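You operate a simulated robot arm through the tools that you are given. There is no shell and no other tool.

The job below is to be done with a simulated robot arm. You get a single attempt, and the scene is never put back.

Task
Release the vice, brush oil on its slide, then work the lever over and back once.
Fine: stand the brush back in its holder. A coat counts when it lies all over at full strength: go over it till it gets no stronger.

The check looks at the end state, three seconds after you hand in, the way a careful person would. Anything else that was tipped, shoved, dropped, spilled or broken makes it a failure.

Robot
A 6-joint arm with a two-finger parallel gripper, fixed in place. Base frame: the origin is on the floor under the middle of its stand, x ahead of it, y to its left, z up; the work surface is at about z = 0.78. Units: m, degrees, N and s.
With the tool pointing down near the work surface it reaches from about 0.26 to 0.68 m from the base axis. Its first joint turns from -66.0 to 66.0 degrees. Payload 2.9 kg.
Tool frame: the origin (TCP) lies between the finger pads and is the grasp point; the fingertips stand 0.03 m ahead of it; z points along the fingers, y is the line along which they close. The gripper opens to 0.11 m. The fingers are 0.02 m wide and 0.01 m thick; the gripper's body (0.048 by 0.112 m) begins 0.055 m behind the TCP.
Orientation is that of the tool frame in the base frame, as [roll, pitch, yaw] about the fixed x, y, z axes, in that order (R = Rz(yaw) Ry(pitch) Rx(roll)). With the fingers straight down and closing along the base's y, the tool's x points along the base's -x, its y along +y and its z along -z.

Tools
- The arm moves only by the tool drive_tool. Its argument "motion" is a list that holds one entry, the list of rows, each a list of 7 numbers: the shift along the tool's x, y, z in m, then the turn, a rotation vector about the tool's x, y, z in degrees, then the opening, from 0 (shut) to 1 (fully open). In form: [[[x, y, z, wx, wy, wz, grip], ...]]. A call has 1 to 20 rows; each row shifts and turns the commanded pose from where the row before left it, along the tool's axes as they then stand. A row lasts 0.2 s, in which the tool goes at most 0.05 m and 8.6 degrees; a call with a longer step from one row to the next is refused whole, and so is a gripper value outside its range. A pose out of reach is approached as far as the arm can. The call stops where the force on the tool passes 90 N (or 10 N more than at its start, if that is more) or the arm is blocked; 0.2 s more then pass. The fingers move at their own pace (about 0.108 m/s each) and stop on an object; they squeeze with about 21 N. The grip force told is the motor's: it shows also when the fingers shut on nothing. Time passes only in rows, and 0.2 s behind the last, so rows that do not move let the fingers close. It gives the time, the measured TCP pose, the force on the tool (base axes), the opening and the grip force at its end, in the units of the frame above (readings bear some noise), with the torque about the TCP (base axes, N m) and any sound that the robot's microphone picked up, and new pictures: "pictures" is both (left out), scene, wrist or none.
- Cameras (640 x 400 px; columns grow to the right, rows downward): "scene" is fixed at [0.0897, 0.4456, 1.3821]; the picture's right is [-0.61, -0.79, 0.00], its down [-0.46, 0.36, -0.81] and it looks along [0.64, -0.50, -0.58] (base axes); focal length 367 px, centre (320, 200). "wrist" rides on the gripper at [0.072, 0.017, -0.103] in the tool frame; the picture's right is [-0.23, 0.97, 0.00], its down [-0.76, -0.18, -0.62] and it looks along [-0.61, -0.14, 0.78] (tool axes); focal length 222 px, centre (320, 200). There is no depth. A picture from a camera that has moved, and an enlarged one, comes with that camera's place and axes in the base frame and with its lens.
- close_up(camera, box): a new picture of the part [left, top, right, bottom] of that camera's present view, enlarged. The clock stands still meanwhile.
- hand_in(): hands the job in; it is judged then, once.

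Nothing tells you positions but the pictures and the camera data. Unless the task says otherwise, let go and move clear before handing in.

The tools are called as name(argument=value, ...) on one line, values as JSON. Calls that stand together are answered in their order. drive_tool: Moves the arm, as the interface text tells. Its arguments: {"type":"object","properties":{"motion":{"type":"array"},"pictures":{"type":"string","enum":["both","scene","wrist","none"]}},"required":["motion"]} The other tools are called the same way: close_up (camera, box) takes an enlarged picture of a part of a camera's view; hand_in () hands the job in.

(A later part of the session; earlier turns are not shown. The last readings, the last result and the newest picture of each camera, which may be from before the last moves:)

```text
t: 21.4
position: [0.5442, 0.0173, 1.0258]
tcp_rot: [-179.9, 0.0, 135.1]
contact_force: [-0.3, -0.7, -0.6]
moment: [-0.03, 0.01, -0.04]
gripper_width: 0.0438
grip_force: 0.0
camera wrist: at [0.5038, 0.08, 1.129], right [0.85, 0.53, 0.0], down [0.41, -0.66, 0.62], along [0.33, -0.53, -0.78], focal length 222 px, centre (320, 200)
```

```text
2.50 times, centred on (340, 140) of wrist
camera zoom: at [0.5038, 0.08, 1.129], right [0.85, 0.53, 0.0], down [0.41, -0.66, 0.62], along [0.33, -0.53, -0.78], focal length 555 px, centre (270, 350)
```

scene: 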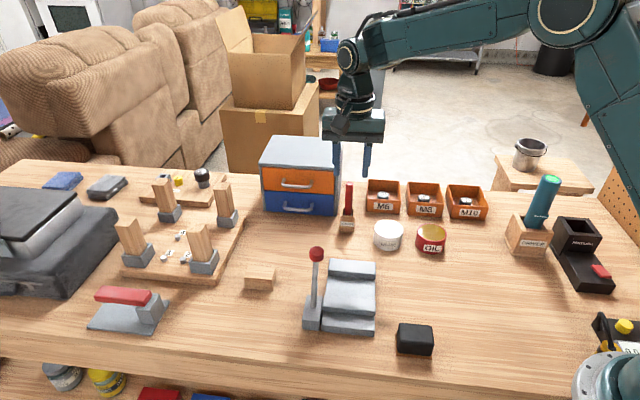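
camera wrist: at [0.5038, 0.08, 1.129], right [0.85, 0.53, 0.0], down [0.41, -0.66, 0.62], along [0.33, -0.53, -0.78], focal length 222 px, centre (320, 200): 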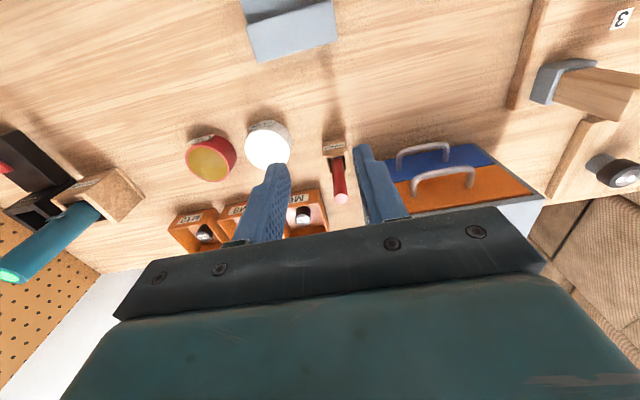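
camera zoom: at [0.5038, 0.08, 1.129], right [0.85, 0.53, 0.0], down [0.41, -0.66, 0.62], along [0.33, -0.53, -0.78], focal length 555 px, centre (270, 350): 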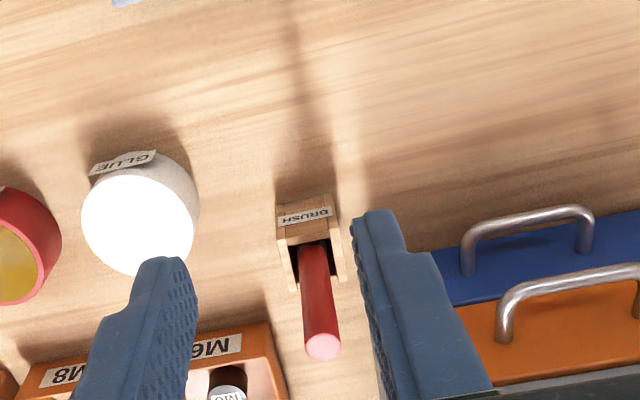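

The brush stands upright at about (0.612, -0.048), handle top near z 0.92. I'll move over it, descend to z ≈ 0.89 and grip the handle.

drive_tool(motion=[[[-0.0314, 0.0006, 0, 0, 0, 0, 0.5], [-0.0314, 0.0006, 0, 0, 0, 0, 0.5], [-0.0314, 0.0006, 0, 0, 0, 0, 0.5], [0, 0, 0.035, 0, 0, 0, 0.5], [0, 0, 0.035, 0, 0, 0, 0.5], [0, 0, 0, 0, 0, 0, 0.5]]])

close_up(camera="wrist", box=[240, 100, 420, 220])

close_up(camera="scene", box=[300, 140, 400, 240])

```text
t: 22.8
position: [0.6102, -0.0472, 0.956]
tcp_rot: [-180.0, 0.0, 134.9]
contact_force: [0.3, 0.1, 0.1]
moment: [-0.02, -0.01, 0.03]
gripper_width: 0.055
grip_force: 0.1
camera wrist: at [0.5713, 0.0153, 1.059], right [0.85, 0.53, 0.0], down [0.41, -0.66, 0.62], along [0.33, -0.53, -0.78], focal length 222 px, centre (320, 200)
```

scene: 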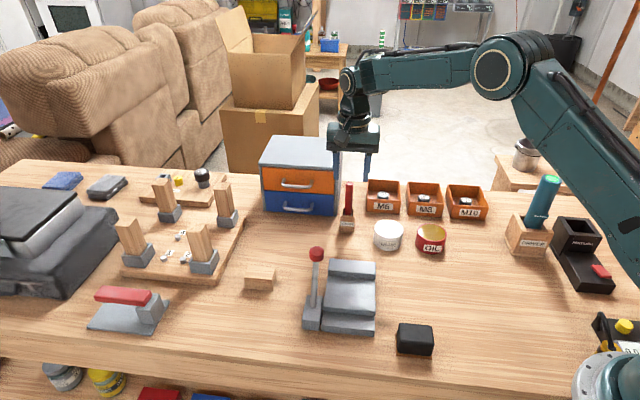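
wrist: 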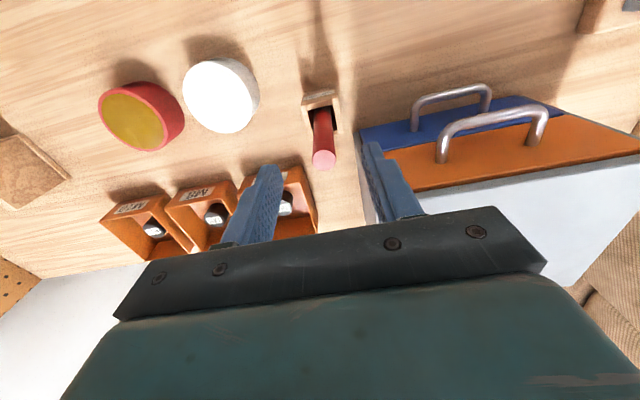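

```text
3.33 times, centred on (330, 160) of wrist
camera zoom: at [0.5713, 0.0153, 1.059], right [0.85, 0.53, 0.0], down [0.41, -0.66, 0.62], along [0.33, -0.53, -0.78], focal length 740 px, centre (287, 333)
```

zoom: 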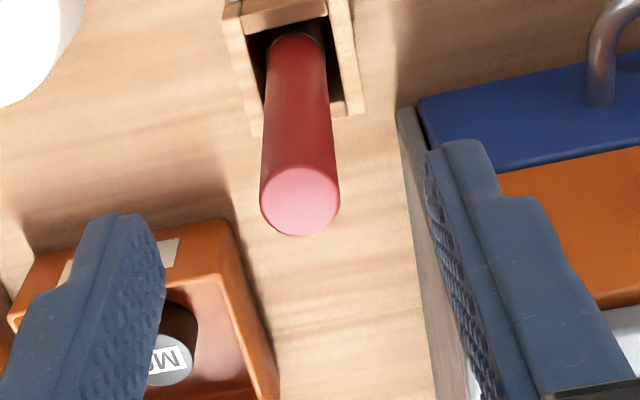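

```text
4.00 times, centred on (350, 190) of scene
camera zoom: at [0.0897, 0.4456, 1.3821], right [-0.61, -0.79, 0.0], down [-0.46, 0.36, -0.81], along [0.64, -0.5, -0.58], focal length 1467 px, centre (200, 240)
```

zoom: 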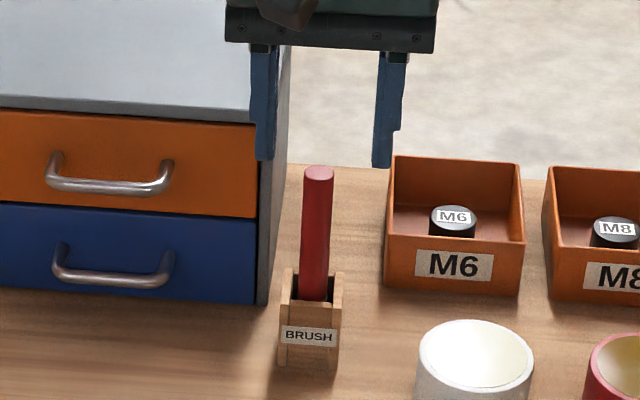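

The brush is centred; a tiny correction, then down to z ≈ 0.89 and close on the handle.

drive_tool(motion=[[[-0.0028, 0.0026, 0.022, 0, 0, 0, 0.45], [0, 0, 0.022, 0, 0, 0, 0.45], [0, 0, 0.022, 0, 0, 0, 0.45], [0, 0, 0, 0, 0, 0, 0.45], [0, 0, 0, 0, 0, 0, 0], [0, 0, 0, 0, 0, 0, 0], [0, 0, 0, 0, 0, 0, 0]]])

close_up(camera="scene", box=[300, 140, 400, 240])

```text
t: 24.4
position: [0.6152, -0.0483, 0.8889]
tcp_rot: [-180.0, -0.1, 135.0]
contact_force: [0.5, -0.5, 0.2]
moment: [-0.01, -0.01, -0.01]
gripper_width: 0.0168
grip_force: 20.6
camera wrist: at [0.5762, 0.0146, 0.9922], right [0.85, 0.53, 0.0], down [0.41, -0.66, 0.62], along [0.33, -0.53, -0.78], focal length 222 px, centre (320, 200)
```

scene: 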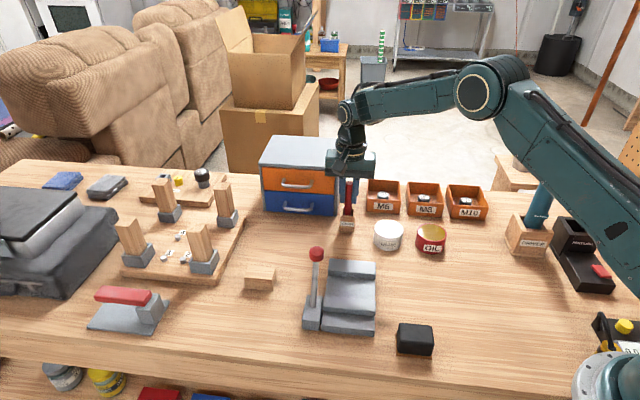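
wrist: 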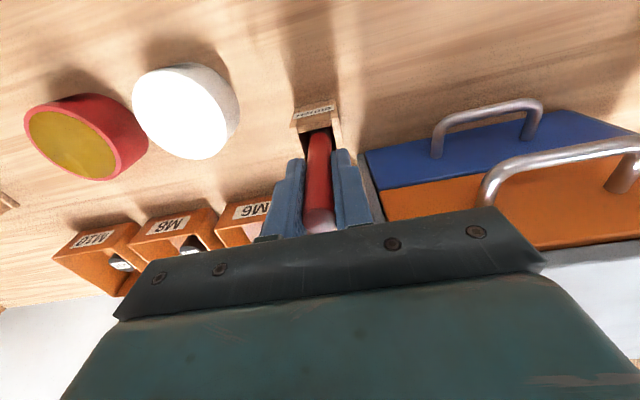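

```text
4.00 times, centred on (350, 190) of scene
camera zoom: at [0.0897, 0.4456, 1.3821], right [-0.61, -0.79, 0.0], down [-0.46, 0.36, -0.81], along [0.64, -0.5, -0.58], focal length 1467 px, centre (200, 240)
```

zoom: 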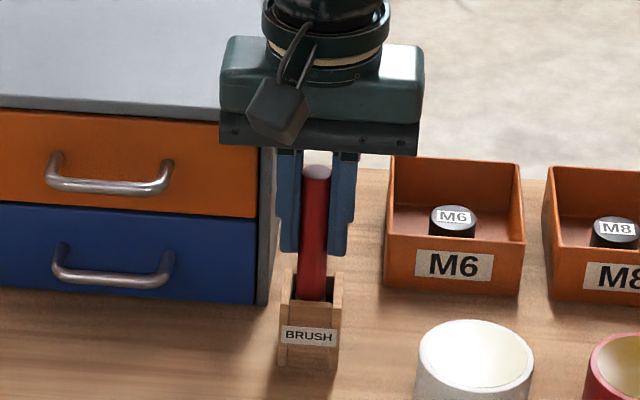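

The handle is gripped (17 mm) at (0.6152, -0.0483, 0.8889). I'll lift straight up by 0.10 m and look at the brush.

drive_tool(motion=[[[0, 0, -0.01, 0, 0, 0, 0], [0, 0, -0.025, 0, 0, 0, 0], [0, 0, -0.035, 0, 0, 0, 0], [0, 0, -0.035, 0, 0, 0, 0], [0, 0, 0, 0, 0, 0, 0]]])

close_up(camera="scene", box=[300, 140, 400, 240])

close_up(camera="wrist", box=[240, 60, 400, 220])

```text
t: 25.6
position: [0.6148, -0.0484, 0.993]
tcp_rot: [-179.9, -0.1, 134.9]
contact_force: [0.1, 0.3, -0.4]
moment: [-0.02, -0.02, -0.04]
gripper_width: 0.0166
grip_force: 21.3
camera wrist: at [0.5755, 0.0143, 1.0976], right [0.85, 0.53, 0.0], down [0.41, -0.66, 0.62], along [0.33, -0.53, -0.78], focal length 222 px, centre (320, 200)
```

scene: 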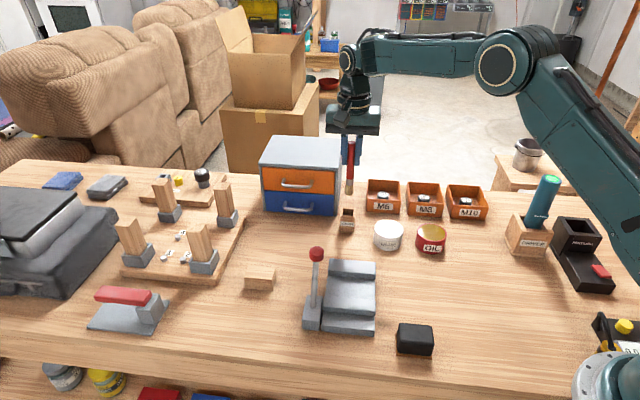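
wrist: 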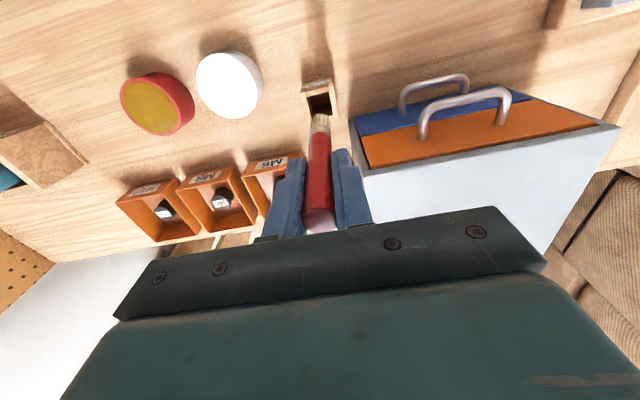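

```text
4.00 times, centred on (350, 190) of scene
camera zoom: at [0.0897, 0.4456, 1.3821], right [-0.61, -0.79, 0.0], down [-0.46, 0.36, -0.81], along [0.64, -0.5, -0.58], focal length 1467 px, centre (200, 240)
```

zoom: 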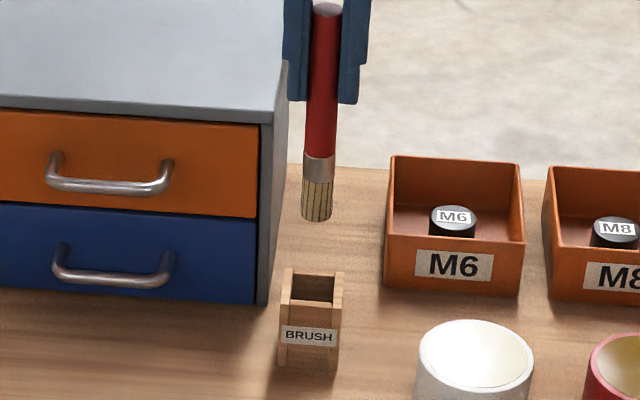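

```text
2.50 times, centred on (320, 140) of wrist
camera zoom: at [0.5755, 0.0143, 1.0976], right [0.85, 0.53, 0.0], down [0.41, -0.66, 0.62], along [0.33, -0.53, -0.78], focal length 555 px, centre (320, 350)
```

zoom: 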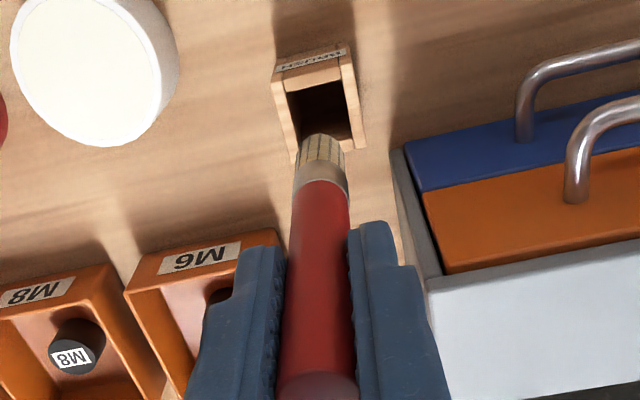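

The brush is out: round bristles about 17 mm across, tip about 0.106 m below the TCP. I'll carry it toward the oil pot at a safe height and take a look there.

drive_tool(motion=[[[0.01, -0.01, -0.015, 0, 0, 0, 0], [0.01, -0.035, 0, 0, 0, 0, 0], [0.01, -0.035, 0, 0, 0, 0, 0], [0.01, -0.035, 0, 0, 0, 0, 0], [0.01, -0.02, 0, 0, 0, 0, 0], [0, 0, 0, 0, 0, 0, 0]]])

close_up(camera="wrist", box=[160, 40, 400, 220])

close_up(camera="scene", box=[360, 180, 480, 270])

```text
t: 27.0
position: [0.4837, -0.1088, 1.0084]
tcp_rot: [180.0, 0.0, 135.1]
contact_force: [-0.3, 0.0, -0.7]
moment: [0.02, 0.03, -0.04]
gripper_width: 0.0168
grip_force: 20.6
camera wrist: at [0.4447, -0.0456, 1.1123], right [0.85, 0.53, 0.0], down [0.41, -0.66, 0.62], along [0.33, -0.53, -0.78], focal length 222 px, centre (320, 200)
```

scene: 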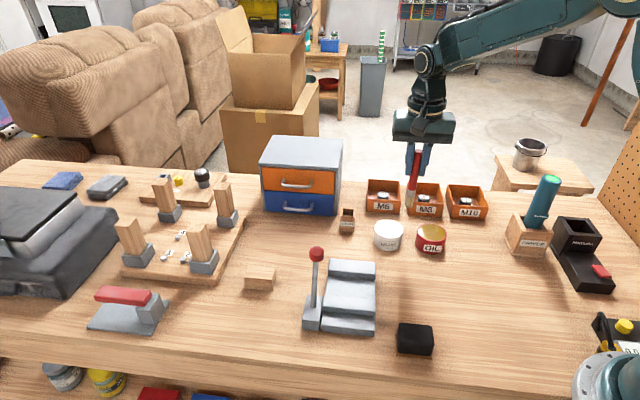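
wrist: 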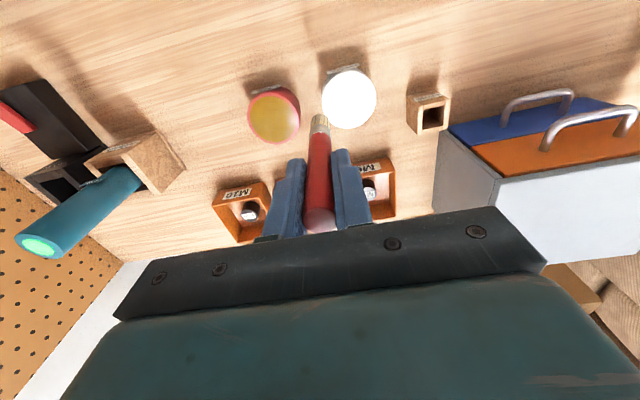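

```text
2.22 times, centred on (280, 130) of wrist
camera zoom: at [0.4447, -0.0456, 1.1123], right [0.85, 0.53, 0.0], down [0.41, -0.66, 0.62], along [0.33, -0.53, -0.78], focal length 494 px, centre (409, 356)
```

zoom: 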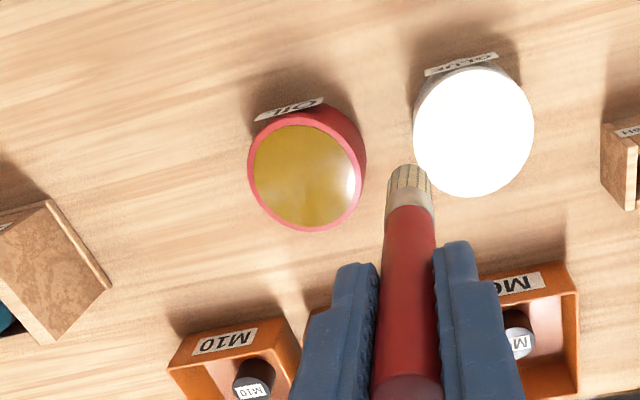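

```text
4.44 times, centred on (420, 225) of scene
camera zoom: at [0.0897, 0.4456, 1.3821], right [-0.61, -0.79, 0.0], down [-0.46, 0.36, -0.81], along [0.64, -0.5, -0.58], focal length 1630 px, centre (-124, 89)
```

zoom: 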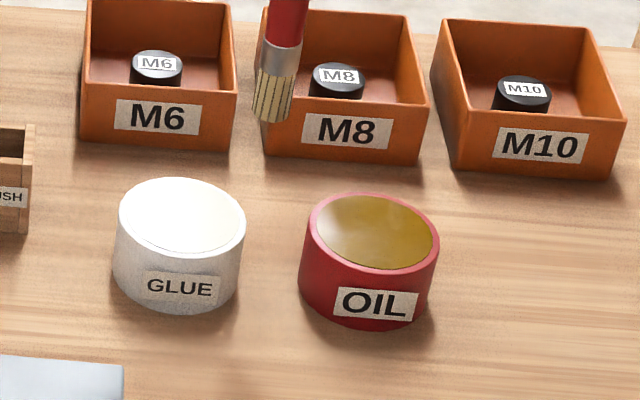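

The oil pot's top centre is at about (0.445, -0.164, 0.82). I'll move the brush over it and lower to just above the oil, then check.

drive_tool(motion=[[[-0.0057, -0.0333, 0, 0, 0, 0, 0], [-0.0057, -0.0333, 0, 0, 0, 0, 0], [0, 0, 0.03, 0, 0, 0, 0], [0, 0, 0.03, 0, 0, 0, 0], [0, 0, 0, 0, 0, 0, 0]]])

close_up(camera="scene", box=[380, 170, 480, 260])

close_up(camera="wrist", box=[240, 60, 420, 220])

```text
t: 28.2
position: [0.4455, -0.1639, 0.9492]
tcp_rot: [180.0, 0.1, 135.0]
contact_force: [-0.6, -0.3, -0.1]
moment: [0.0, 0.0, 0.0]
gripper_width: 0.0171
grip_force: 20.5
camera wrist: at [0.4067, -0.1009, 1.0521], right [0.85, 0.53, 0.0], down [0.41, -0.66, 0.62], along [0.33, -0.53, -0.78], focal length 222 px, centre (320, 200)
```

scene: 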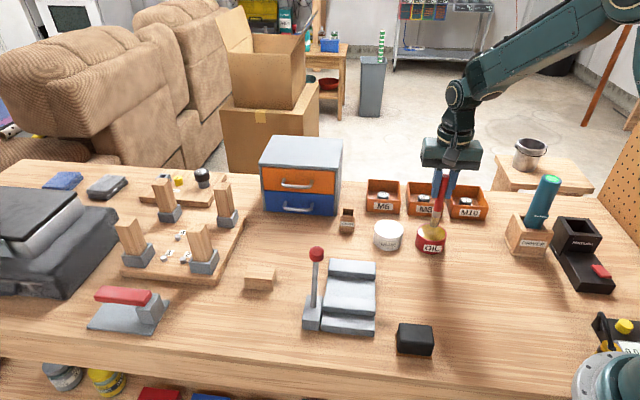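
wrist: 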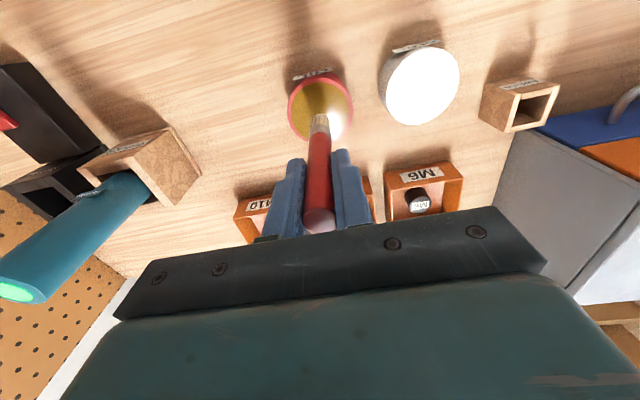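

```text
4.44 times, centred on (430, 215) of scene
camera zoom: at [0.0897, 0.4456, 1.3821], right [-0.61, -0.79, 0.0], down [-0.46, 0.36, -0.81], along [0.64, -0.5, -0.58], focal length 1630 px, centre (-169, 133)
```

zoom: 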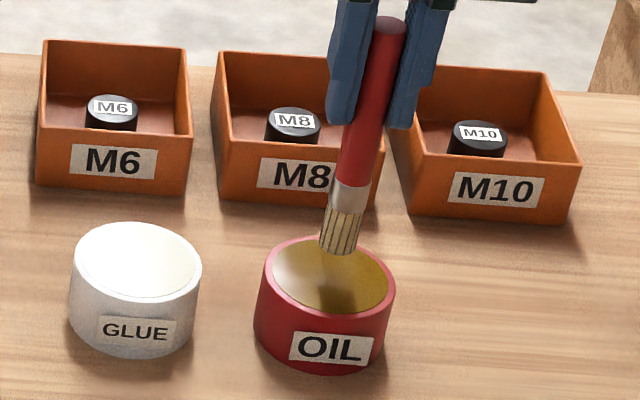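

```text
2.50 times, centred on (330, 140) of wrist
camera zoom: at [0.4067, -0.1009, 1.0521], right [0.85, 0.53, 0.0], down [0.41, -0.66, 0.62], along [0.33, -0.53, -0.78], focal length 555 px, centre (295, 350)
```

zoom: 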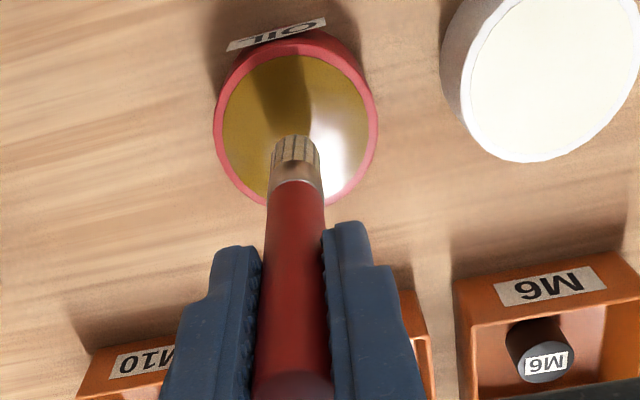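

The brush is centred over the oil. I'll dip it ~1–2 cm, dwell, and rise slowly, pausing above the pot.

drive_tool(motion=[[[0, 0, 0.012, 0, 0, 0, 0], [0, 0, 0.012, 0, 0, 0, 0], [0, 0, 0.012, 0, 0, 0, 0], [0, 0, 0.004, 0, 0, 0, 0], [0, 0, 0, 0, 0, 0, 0], [0, 0, 0, 0, 0, 0, 0]]])

close_up(camera="scene", box=[380, 170, 480, 260])

```text
t: 29.6
position: [0.4462, -0.1625, 0.9105]
tcp_rot: [179.8, 0.2, 134.9]
contact_force: [0.0, -3.5, 29.4]
moment: [-0.47, 0.06, 0.01]
gripper_width: 0.0167
grip_force: 20.6
camera wrist: at [0.4065, -0.1004, 1.0135], right [0.85, 0.53, 0.0], down [0.41, -0.66, 0.63], along [0.33, -0.53, -0.78], focal length 222 px, centre (320, 200)
```

scene: 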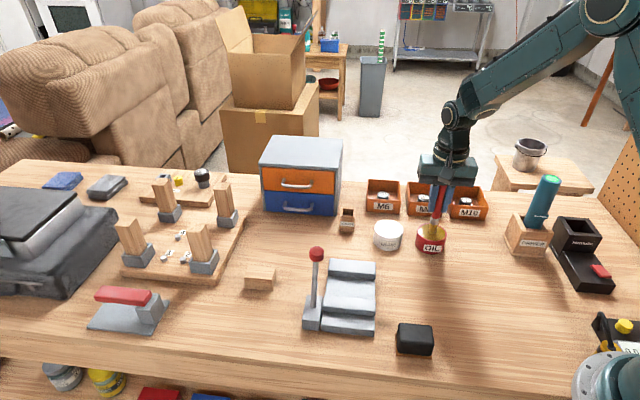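
wrist: 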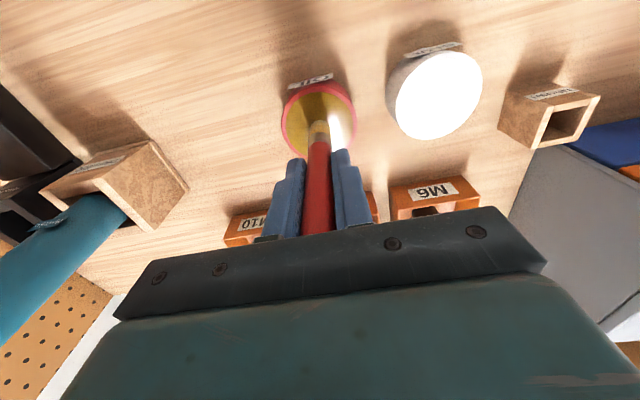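

```text
4.44 times, centred on (430, 215) of scene
camera zoom: at [0.0894, 0.4457, 1.3821], right [-0.61, -0.79, 0.0], down [-0.46, 0.36, -0.81], along [0.64, -0.5, -0.58], focal length 1630 px, centre (-169, 133)
```

zoom: 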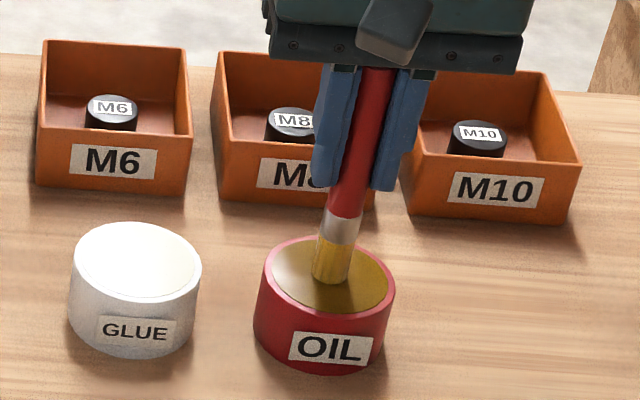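

The bristles took on oil (turned yellow) and touched bottom with 29 N. I'll rise slowly and check the brush.

drive_tool(motion=[[[0, 0, -0.005, 0, 0, 0, 0], [0, 0, -0.01, 0, 0, 0, 0], [0, 0, -0.025, 0, 0, 0, 0], [0, 0, -0.03, 0, 0, 0, 0], [0, 0, 0, 0, 0, 0, 0], [0, 0, 0, 0, 0, 0, 0]]])

close_up(camera="scene", box=[380, 150, 480, 250])

close_up(camera="wrist", box=[240, 60, 420, 220])

```text
t: 31.0
position: [0.4468, -0.1627, 0.979]
tcp_rot: [180.0, 0.0, 135.0]
contact_force: [0.7, -0.4, 0.1]
moment: [-0.03, -0.02, -0.02]
gripper_width: 0.0165
grip_force: 21.1
camera wrist: at [0.4066, -0.1003, 1.0829], right [0.85, 0.53, 0.0], down [0.41, -0.66, 0.62], along [0.33, -0.53, -0.78], focal length 222 px, centre (320, 200)
```

scene: 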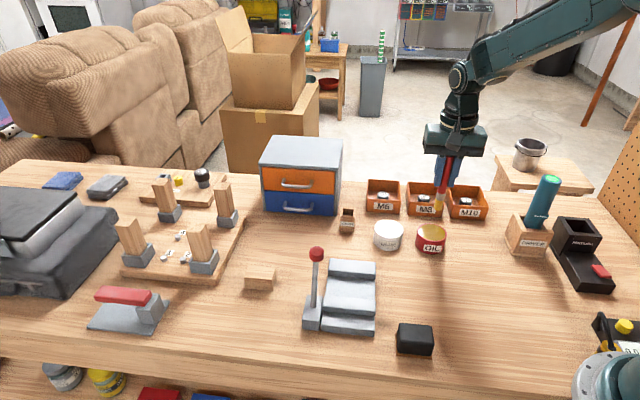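
wrist: 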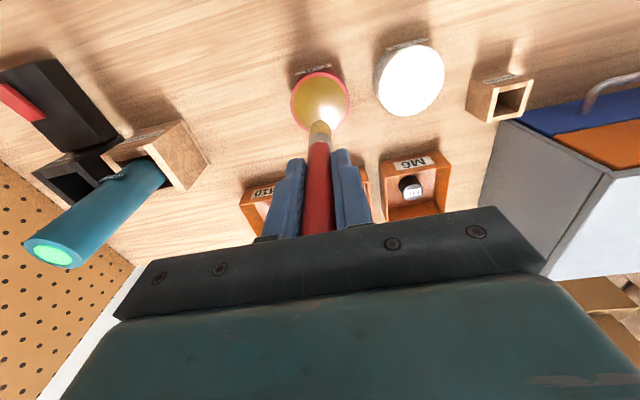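

```text
4.00 times, centred on (430, 200) of scene
camera zoom: at [0.0897, 0.4456, 1.3821], right [-0.61, -0.79, 0.0], down [-0.46, 0.36, -0.81], along [0.64, -0.5, -0.58], focal length 1467 px, centre (-120, 200)
```

zoom: 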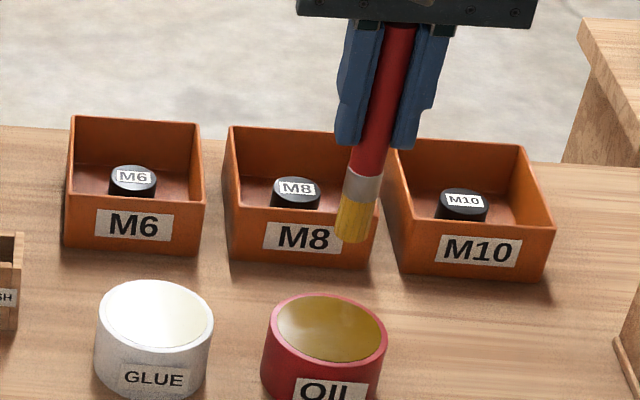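

```text
2.50 times, centred on (330, 140) of wrist
camera zoom: at [0.4066, -0.1003, 1.0829], right [0.85, 0.53, 0.0], down [0.41, -0.66, 0.62], along [0.33, -0.53, -0.78], focal length 555 px, centre (295, 350)
```

zoom: 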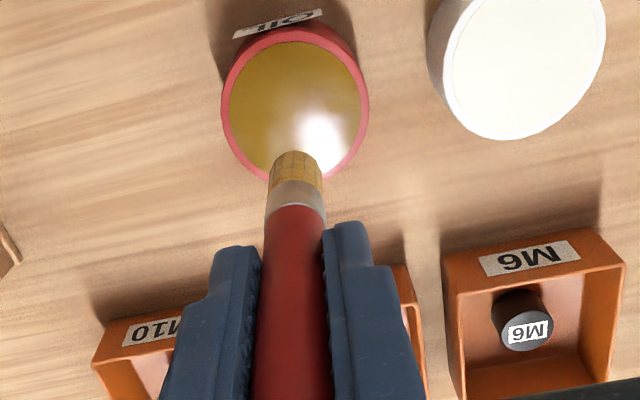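

The brush slid about 20 mm up in the grip (its tip is now ~0.087 below the TCP, handle top nearly against the palm). It's loaded with oil. I'll turn the gripper 90° here (so the fingers won't touch the leaning knob), then carry the brush over the slide between the jaws.

drive_tool(motion=[[[0, 0, -0.01, 0, 0, -8.18, 0], [0, 0, 0, 0, 0, -8.18, 0], [0, 0, 0, 0, 0, -8.18, 0], [0, 0, 0, 0, 0, -8.18, 0], [0, 0, 0, 0, 0, -8.18, 0], [0, 0, 0, 0, 0, -8.18, 0], [0, 0, 0, 0, 0, -8.18, 0], [0, 0, 0, 0, 0, -8.18, 0], [0, 0, 0, 0, 0, -8.18, 0], [0, 0, 0, 0, 0, -8.18, 0], [0, 0, 0, 0, 0, -8.2, 0], [-0.0297, 0.0292, 0, 0, 0, 0, 0], [-0.0297, 0.0292, 0, 0, 0, 0, 0], [-0.0297, 0.0292, 0, 0, 0, 0, 0], [-0.0297, 0.0292, 0, 0, 0, 0, 0], [-0.0297, 0.0292, 0, 0, 0, 0, 0], [-0.0297, 0.0292, 0, 0, 0, 0, 0], [0, 0, 0, 0, 0, 0, 0]]])

close_up(camera="scene", box=[290, 200, 410, 346])

close_up(camera="wrist", box=[200, 40, 440, 220])

```text
t: 34.8
position: [0.4456, 0.0883, 0.9901]
tcp_rot: [-179.9, 0.0, -135.0]
contact_force: [0.6, 0.7, -1.0]
moment: [0.0, 0.0, 0.03]
gripper_width: 0.0168
grip_force: 21.6
camera wrist: at [0.3836, 0.0482, 1.0936], right [-0.53, 0.85, 0.0], down [0.66, 0.41, 0.62], along [0.53, 0.33, -0.78], focal length 222 px, centre (320, 200)
```

scene: 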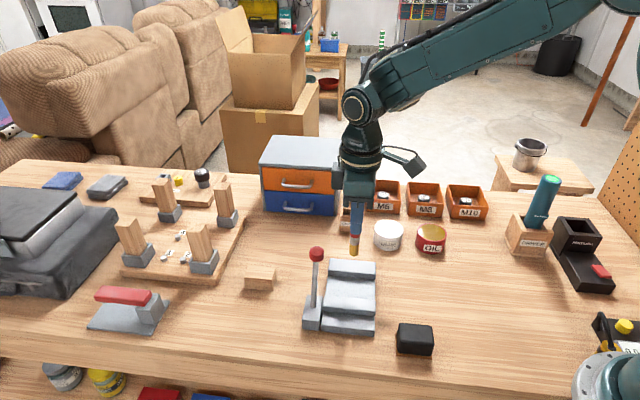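
wrist: 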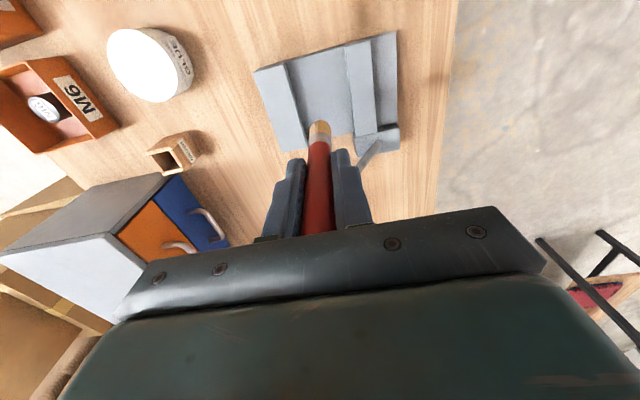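

```text
2.74 times, centred on (350, 273) of scene
camera zoom: at [0.0897, 0.4456, 1.3821], right [-0.61, -0.79, 0.0], down [-0.46, 0.36, -0.81], along [0.64, -0.5, -0.58], focal length 1005 px, centre (238, 0)
```

zoom: 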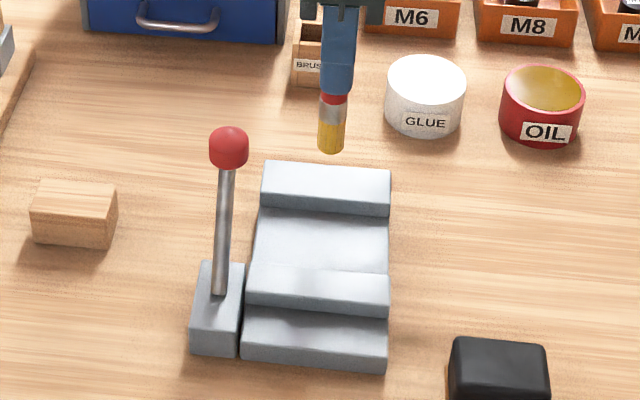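

```text
2.22 times, centred on (320, 130) of wrist
camera zoom: at [0.3836, 0.0482, 1.0936], right [-0.53, 0.85, 0.0], down [0.66, 0.41, 0.62], along [0.53, 0.33, -0.78], focal length 494 px, centre (320, 356)
```

zoom: 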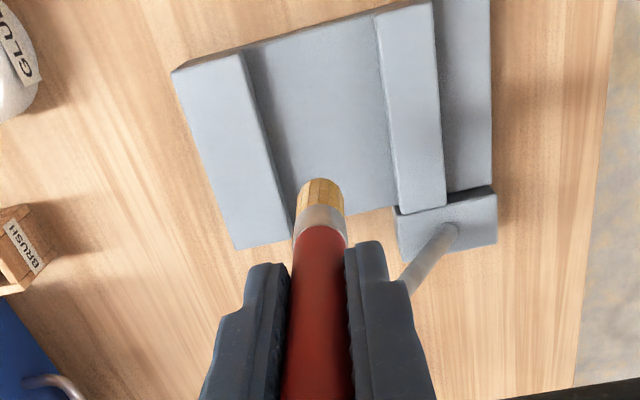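

The oily brush is over the slide, which lies at z ≈ 0.80 between the jaws. I'll lower gently to find contact.

drive_tool(motion=[[[0, 0, 0.035, 0, 0, 0, 0], [0, 0, 0.035, 0, 0, 0, 0], [0, 0, 0.022, 0, 0, 0, 0], [0, 0, 0.004, 0, 0, 0, 0], [0, 0, 0, 0, 0, 0, 0]]], pictures="scene")

close_up(camera="scene", box=[300, 230, 400, 346])

```text
t: 36.0
position: [0.4465, 0.0876, 0.8937]
tcp_rot: [179.9, 0.0, -135.0]
contact_force: [-0.1, 0.1, 0.4]
moment: [0.01, 0.0, 0.05]
gripper_width: 0.0165
grip_force: 21.6
```

scene: 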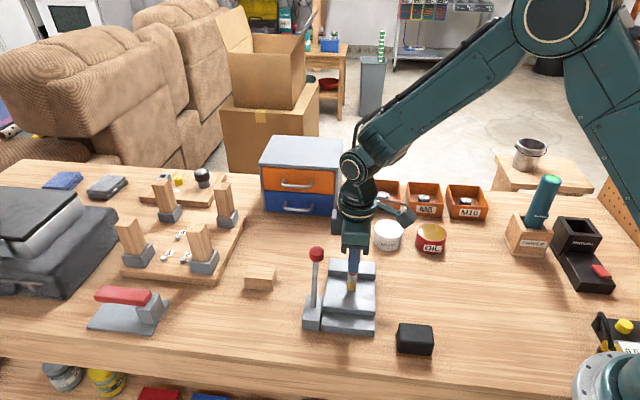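

```text
3.45 times, centred on (350, 288) of scene
camera zoom: at [0.0897, 0.4456, 1.3821], right [-0.61, -0.79, 0.0], down [-0.46, 0.36, -0.81], along [0.64, -0.5, -0.58], focal length 1265 px, centre (217, -103)
```

zoom: 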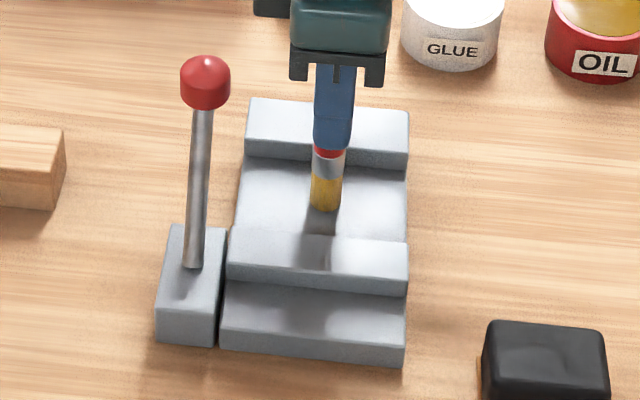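

Close above the slide, not touching yet. I'll go down in 2–3 mm steps.

drive_tool(motion=[[[0, 0, 0.003, 0, 0, 0, 0], [0, 0, 0.003, 0, 0, 0, 0], [0, 0, 0, 0, 0, 0, 0]]], pictures="none")

close_up(camera="scene", box=[310, 240, 390, 320])

```text
t: 36.8
position: [0.4485, 0.0881, 0.8888]
tcp_rot: [-179.9, 0.3, -135.0]
contact_force: [-2.9, 5.4, 31.9]
moment: [0.54, 0.25, -0.01]
gripper_width: 0.0169
grip_force: 21.2
```

```text
5.00 times, centred on (350, 280) of scene
camera zoom: at [0.0892, 0.4456, 1.3821], right [-0.61, -0.79, 0.0], down [-0.46, 0.36, -0.81], along [0.64, -0.5, -0.58], focal length 1834 px, centre (170, -200)
```

zoom: 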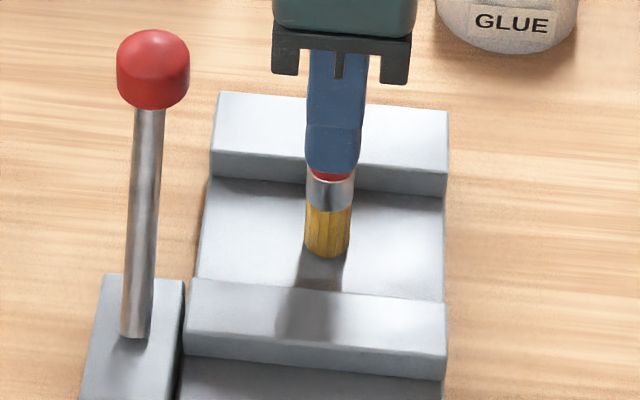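

Contact at TCP z ≈ 0.889 with 32 N — too firm. I'll lift about 1 mm and read the force.

drive_tool(motion=[[[0, 0, -0.001, 0, 0, 0, 0], [0, 0, 0, 0, 0, 0, 0]]], pictures="none")

```text
t: 37.4
position: [0.4477, 0.0887, 0.8892]
tcp_rot: [-179.9, 0.1, -135.0]
contact_force: [1.8, 6.2, 21.7]
moment: [0.22, -0.41, 0.02]
gripper_width: 0.0166
grip_force: 20.8
```

About 10 N/mm. I'll ease off another millimetre and make a trial stroke along the slide's length to see how the coat shows.

drive_tool(motion=[[[0, 0, -0.001, 0, 0, 0, 0], [0, -0.008, 0, 0, 0, 0, 0], [0, -0.008, 0, 0, 0, 0, 0], [0, -0.008, 0, 0, 0, 0, 0], [0, 0.008, 0, 0, 0, 0, 0], [0, 0.008, 0, 0, 0, 0, 0], [0, 0.008, 0, 0, 0, 0, 0], [0, 0.008, 0, 0, 0, 0, 0], [0, 0.008, 0, 0, 0, 0, 0], [0, 0.004, 0, 0, 0, 0, 0]]])

close_up(camera="scene", box=[310, 240, 390, 320])

close_up(camera="wrist", box=[240, 40, 440, 220])

```text
t: 39.6
position: [0.4316, 0.1, 0.8889]
tcp_rot: [-180.0, 0.0, -135.0]
contact_force: [-0.1, 0.1, -0.9]
moment: [0.0, 0.01, -0.02]
gripper_width: 0.0168
grip_force: 21.5
camera wrist: at [0.3695, 0.0613, 0.9924], right [-0.53, 0.85, 0.0], down [0.66, 0.41, 0.62], along [0.53, 0.33, -0.78], focal length 222 px, centre (320, 200)
```

scene: 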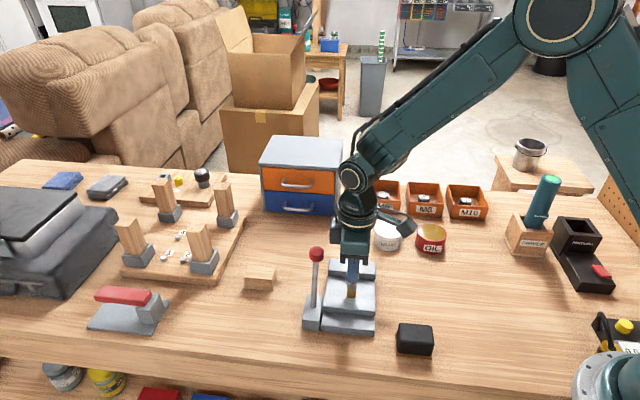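
wrist: 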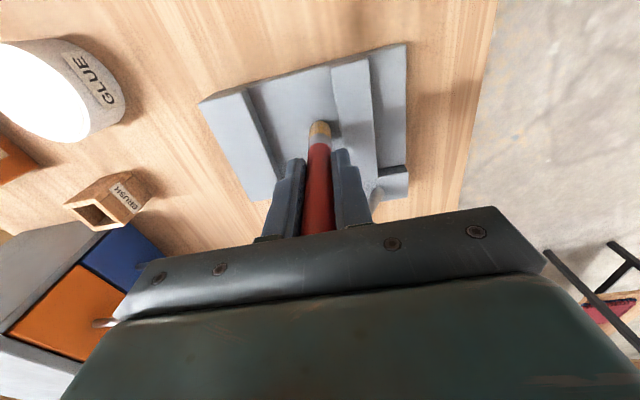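

```text
5.00 times, centred on (350, 280) of scene
camera zoom: at [0.0897, 0.4456, 1.3821], right [-0.61, -0.79, 0.0], down [-0.46, 0.36, -0.81], along [0.64, -0.5, -0.58], focal length 1834 px, centre (170, -200)
```

zoom: 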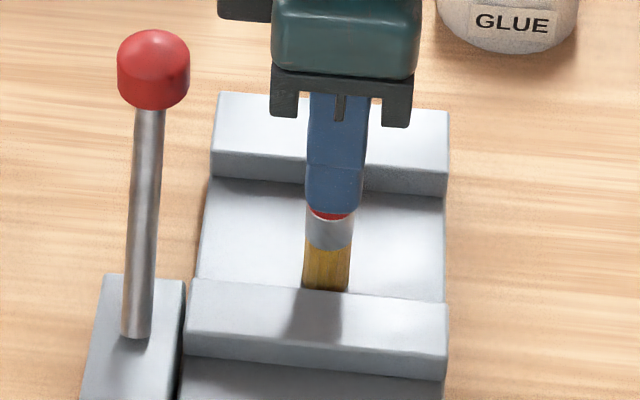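

```text
2.22 times, centred on (340, 130) of wrist
camera zoom: at [0.3695, 0.0613, 0.9924], right [-0.53, 0.85, 0.0], down [0.66, 0.41, 0.62], along [0.53, 0.33, -0.78], focal length 494 px, centre (276, 356)
```

zoom: 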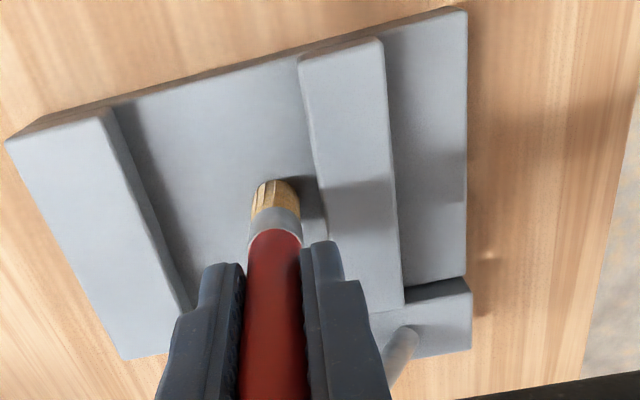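

No coat visible yet and the contact was lost during the stroke. I'll lower a little to regain light contact and look again.

drive_tool(motion=[[[0, 0, 0.0015, 0, 0, 0, 0], [0, 0, 0, 0, 0, 0, 0]]], pictures="none")

```text
t: 40.2
position: [0.4331, 0.101, 0.8878]
tcp_rot: [180.0, -0.1, -134.9]
contact_force: [-5.0, -0.3, 15.6]
moment: [0.08, 0.41, -0.01]
gripper_width: 0.0169
grip_force: 20.3
```

Contact again (16 N). I'll make a stroke with this pressure and look.

drive_tool(motion=[[[0, -0.009, 0, 0, 0, 0, 0], [0, -0.009, 0, 0, 0, 0, 0], [0, -0.009, 0, 0, 0, 0, 0], [0, -0.009, 0, 0, 0, 0, 0], [0, 0, 0, 0, 0, 0, 0]]])

close_up(camera="scene", box=[310, 240, 390, 320])

close_up(camera="wrist", box=[240, 40, 440, 220])

```text
t: 41.4
position: [0.4578, 0.0762, 0.889]
tcp_rot: [-180.0, 0.0, -135.0]
contact_force: [-4.1, 6.1, 17.8]
moment: [0.61, 0.39, 0.01]
gripper_width: 0.017
grip_force: 20.8
camera wrist: at [0.395, 0.0362, 0.9916], right [-0.53, 0.85, 0.0], down [0.66, 0.41, 0.62], along [0.53, 0.33, -0.78], focal length 222 px, centre (320, 200)
```

scene: 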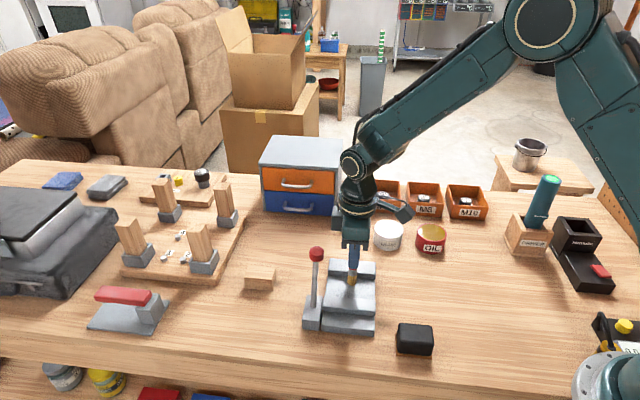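
wrist: 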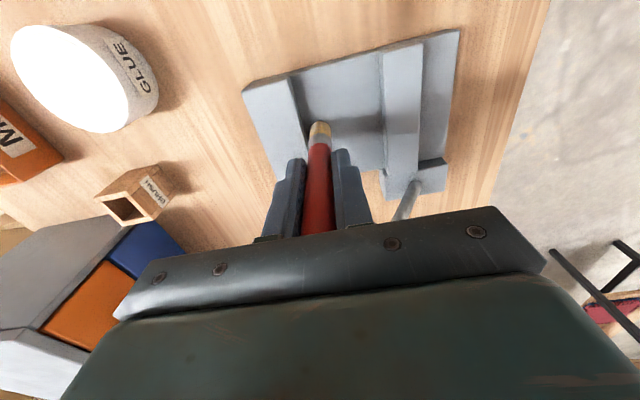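

```text
5.00 times, centred on (350, 280) of scene
camera zoom: at [0.0894, 0.4457, 1.3821], right [-0.61, -0.79, 0.0], down [-0.46, 0.36, -0.81], along [0.64, -0.5, -0.58], focal length 1834 px, centre (170, -200)
```

zoom: 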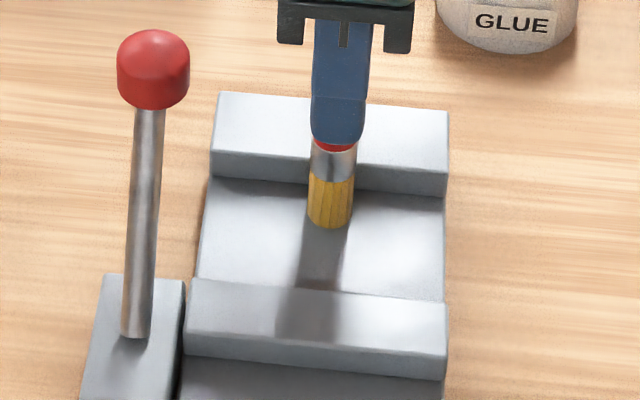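

```text
2.22 times, centred on (340, 130) of wrist
camera zoom: at [0.395, 0.0362, 0.9916], right [-0.53, 0.85, 0.0], down [0.66, 0.41, 0.62], along [0.53, 0.33, -0.78], focal length 494 px, centre (276, 356)
```

zoom: 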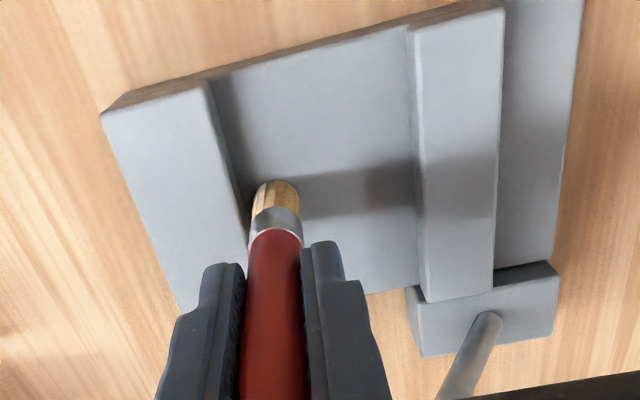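

No obvious coat is visible, though shadows confuse the view. I'll lift the brush and shift aside to inspect the slide surface.

drive_tool(motion=[[[0, 0, -0.03, 0, 0, 0, 0], [0, -0.04, -0.02, 0, 0, 0, 0], [0, -0.04, 0, 0, 0, 0, 0], [0, 0, 0, 0, 0, 0, 0]]])

close_up(camera="scene", box=[320, 255, 384, 319])

close_up(camera="wrist", box=[300, 20, 500, 180])

```text
t: 42.4
position: [0.5141, 0.0172, 0.938]
tcp_rot: [180.0, 0.0, -135.1]
contact_force: [-0.6, 0.6, 0.9]
moment: [-0.01, -0.01, 0.0]
gripper_width: 0.0168
grip_force: 21.0
camera wrist: at [0.4514, -0.022, 1.0415], right [-0.53, 0.85, 0.0], down [0.66, 0.41, 0.62], along [0.53, 0.33, -0.78], focal length 222 px, centre (320, 200)
```

scene: 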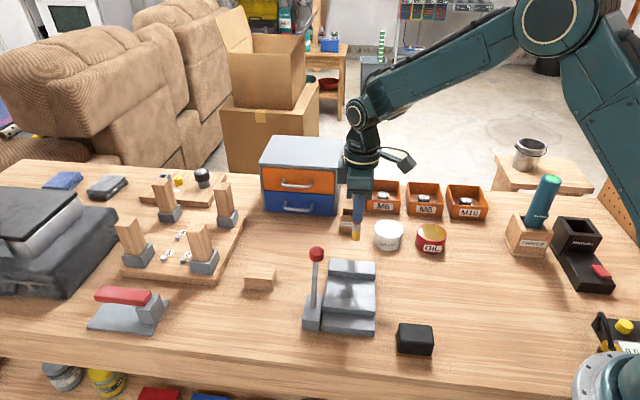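
wrist: 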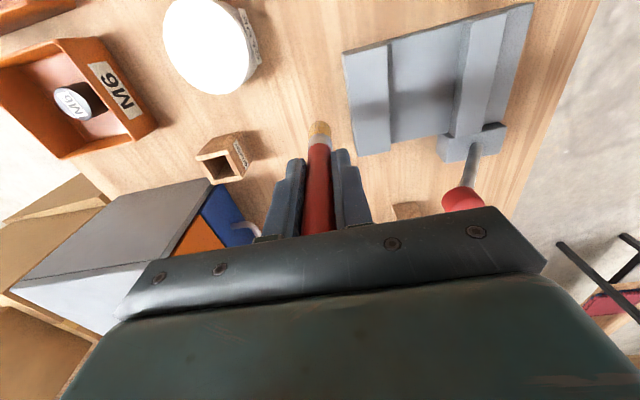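

```text
6.25 times, centred on (352, 287) of scene
camera zoom: at [0.0897, 0.4456, 1.3821], right [-0.61, -0.79, 0.0], down [-0.46, 0.36, -0.81], along [0.64, -0.5, -0.58], focal length 2292 px, centre (120, -344)
```

zoom: 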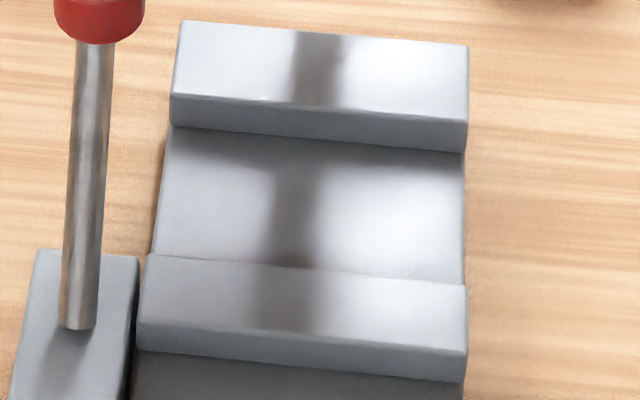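

```text
2.50 times, centred on (400, 100) of wrist
camera zoom: at [0.4514, -0.022, 1.0415], right [-0.53, 0.85, 0.0], down [0.66, 0.41, 0.62], along [0.53, 0.33, -0.78], focal length 555 px, centre (120, 450)
```

zoom: 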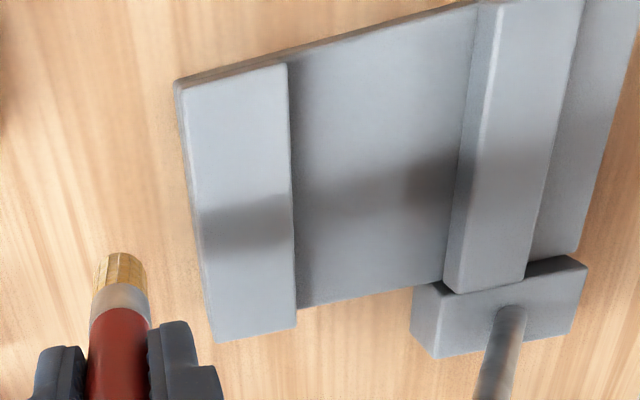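

A shadow of the arm falls across the vice; there may be a faint darker patch near the middle jaw. I'll shift the arm sideways so the shadow leaves and compare.

drive_tool(motion=[[[0.045, 0, -0.02, 0, 0, 0, 0], [0.045, 0, 0, 0, 0, 0, 0], [0.045, 0, 0, 0, 0, 0, 0], [0, 0, 0, 0, 0, 0, 0]]])

close_up(camera="scene", box=[320, 255, 384, 319])

close_up(camera="scene", box=[300, 250, 390, 346])

```text
t: 43.4
position: [0.4191, -0.0764, 0.9574]
tcp_rot: [-180.0, 0.0, -134.9]
contact_force: [0.1, 0.0, -0.1]
moment: [0.02, 0.02, -0.02]
gripper_width: 0.0168
grip_force: 21.1
camera wrist: at [0.3565, -0.1164, 1.0616], right [-0.53, 0.85, 0.0], down [0.66, 0.41, 0.62], along [0.53, 0.33, -0.78], focal length 222 px, centre (320, 200)
```

scene: 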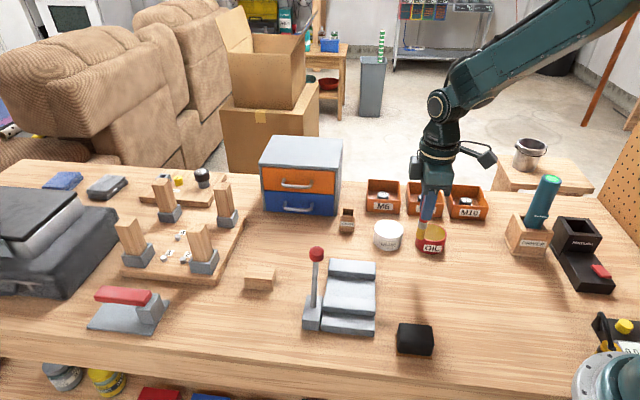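
wrist: 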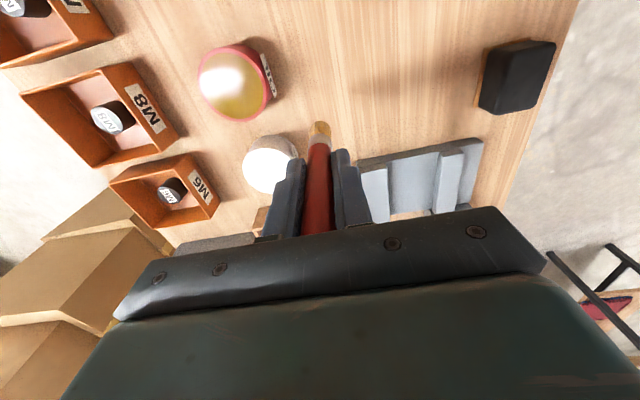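

```text
6.25 times, centred on (352, 287) of scene
camera zoom: at [0.0897, 0.4456, 1.3821], right [-0.61, -0.79, 0.0], down [-0.46, 0.36, -0.81], along [0.64, -0.5, -0.58], focal length 2292 px, centre (120, -344)
```

zoom: 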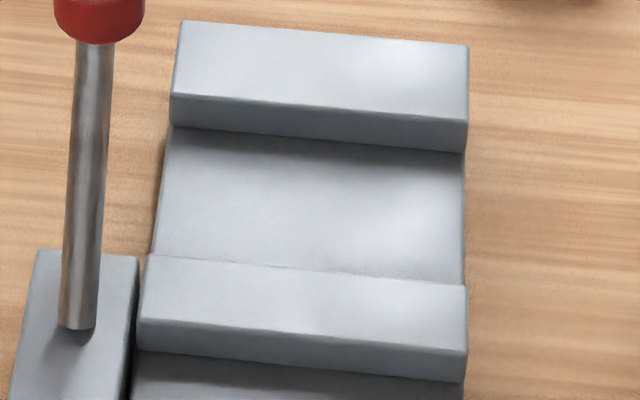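

```text
4.17 times, centred on (345, 298) of scene
camera zoom: at [0.0897, 0.4456, 1.3821], right [-0.61, -0.79, 0.0], down [-0.46, 0.36, -0.81], along [0.64, -0.5, -0.58], focal length 1528 px, centre (216, -208)
```

zoom: 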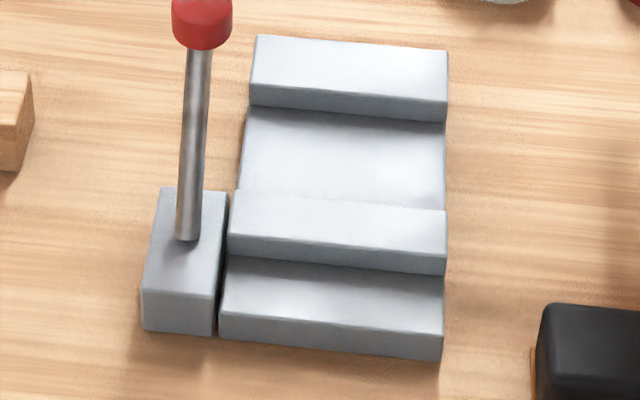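

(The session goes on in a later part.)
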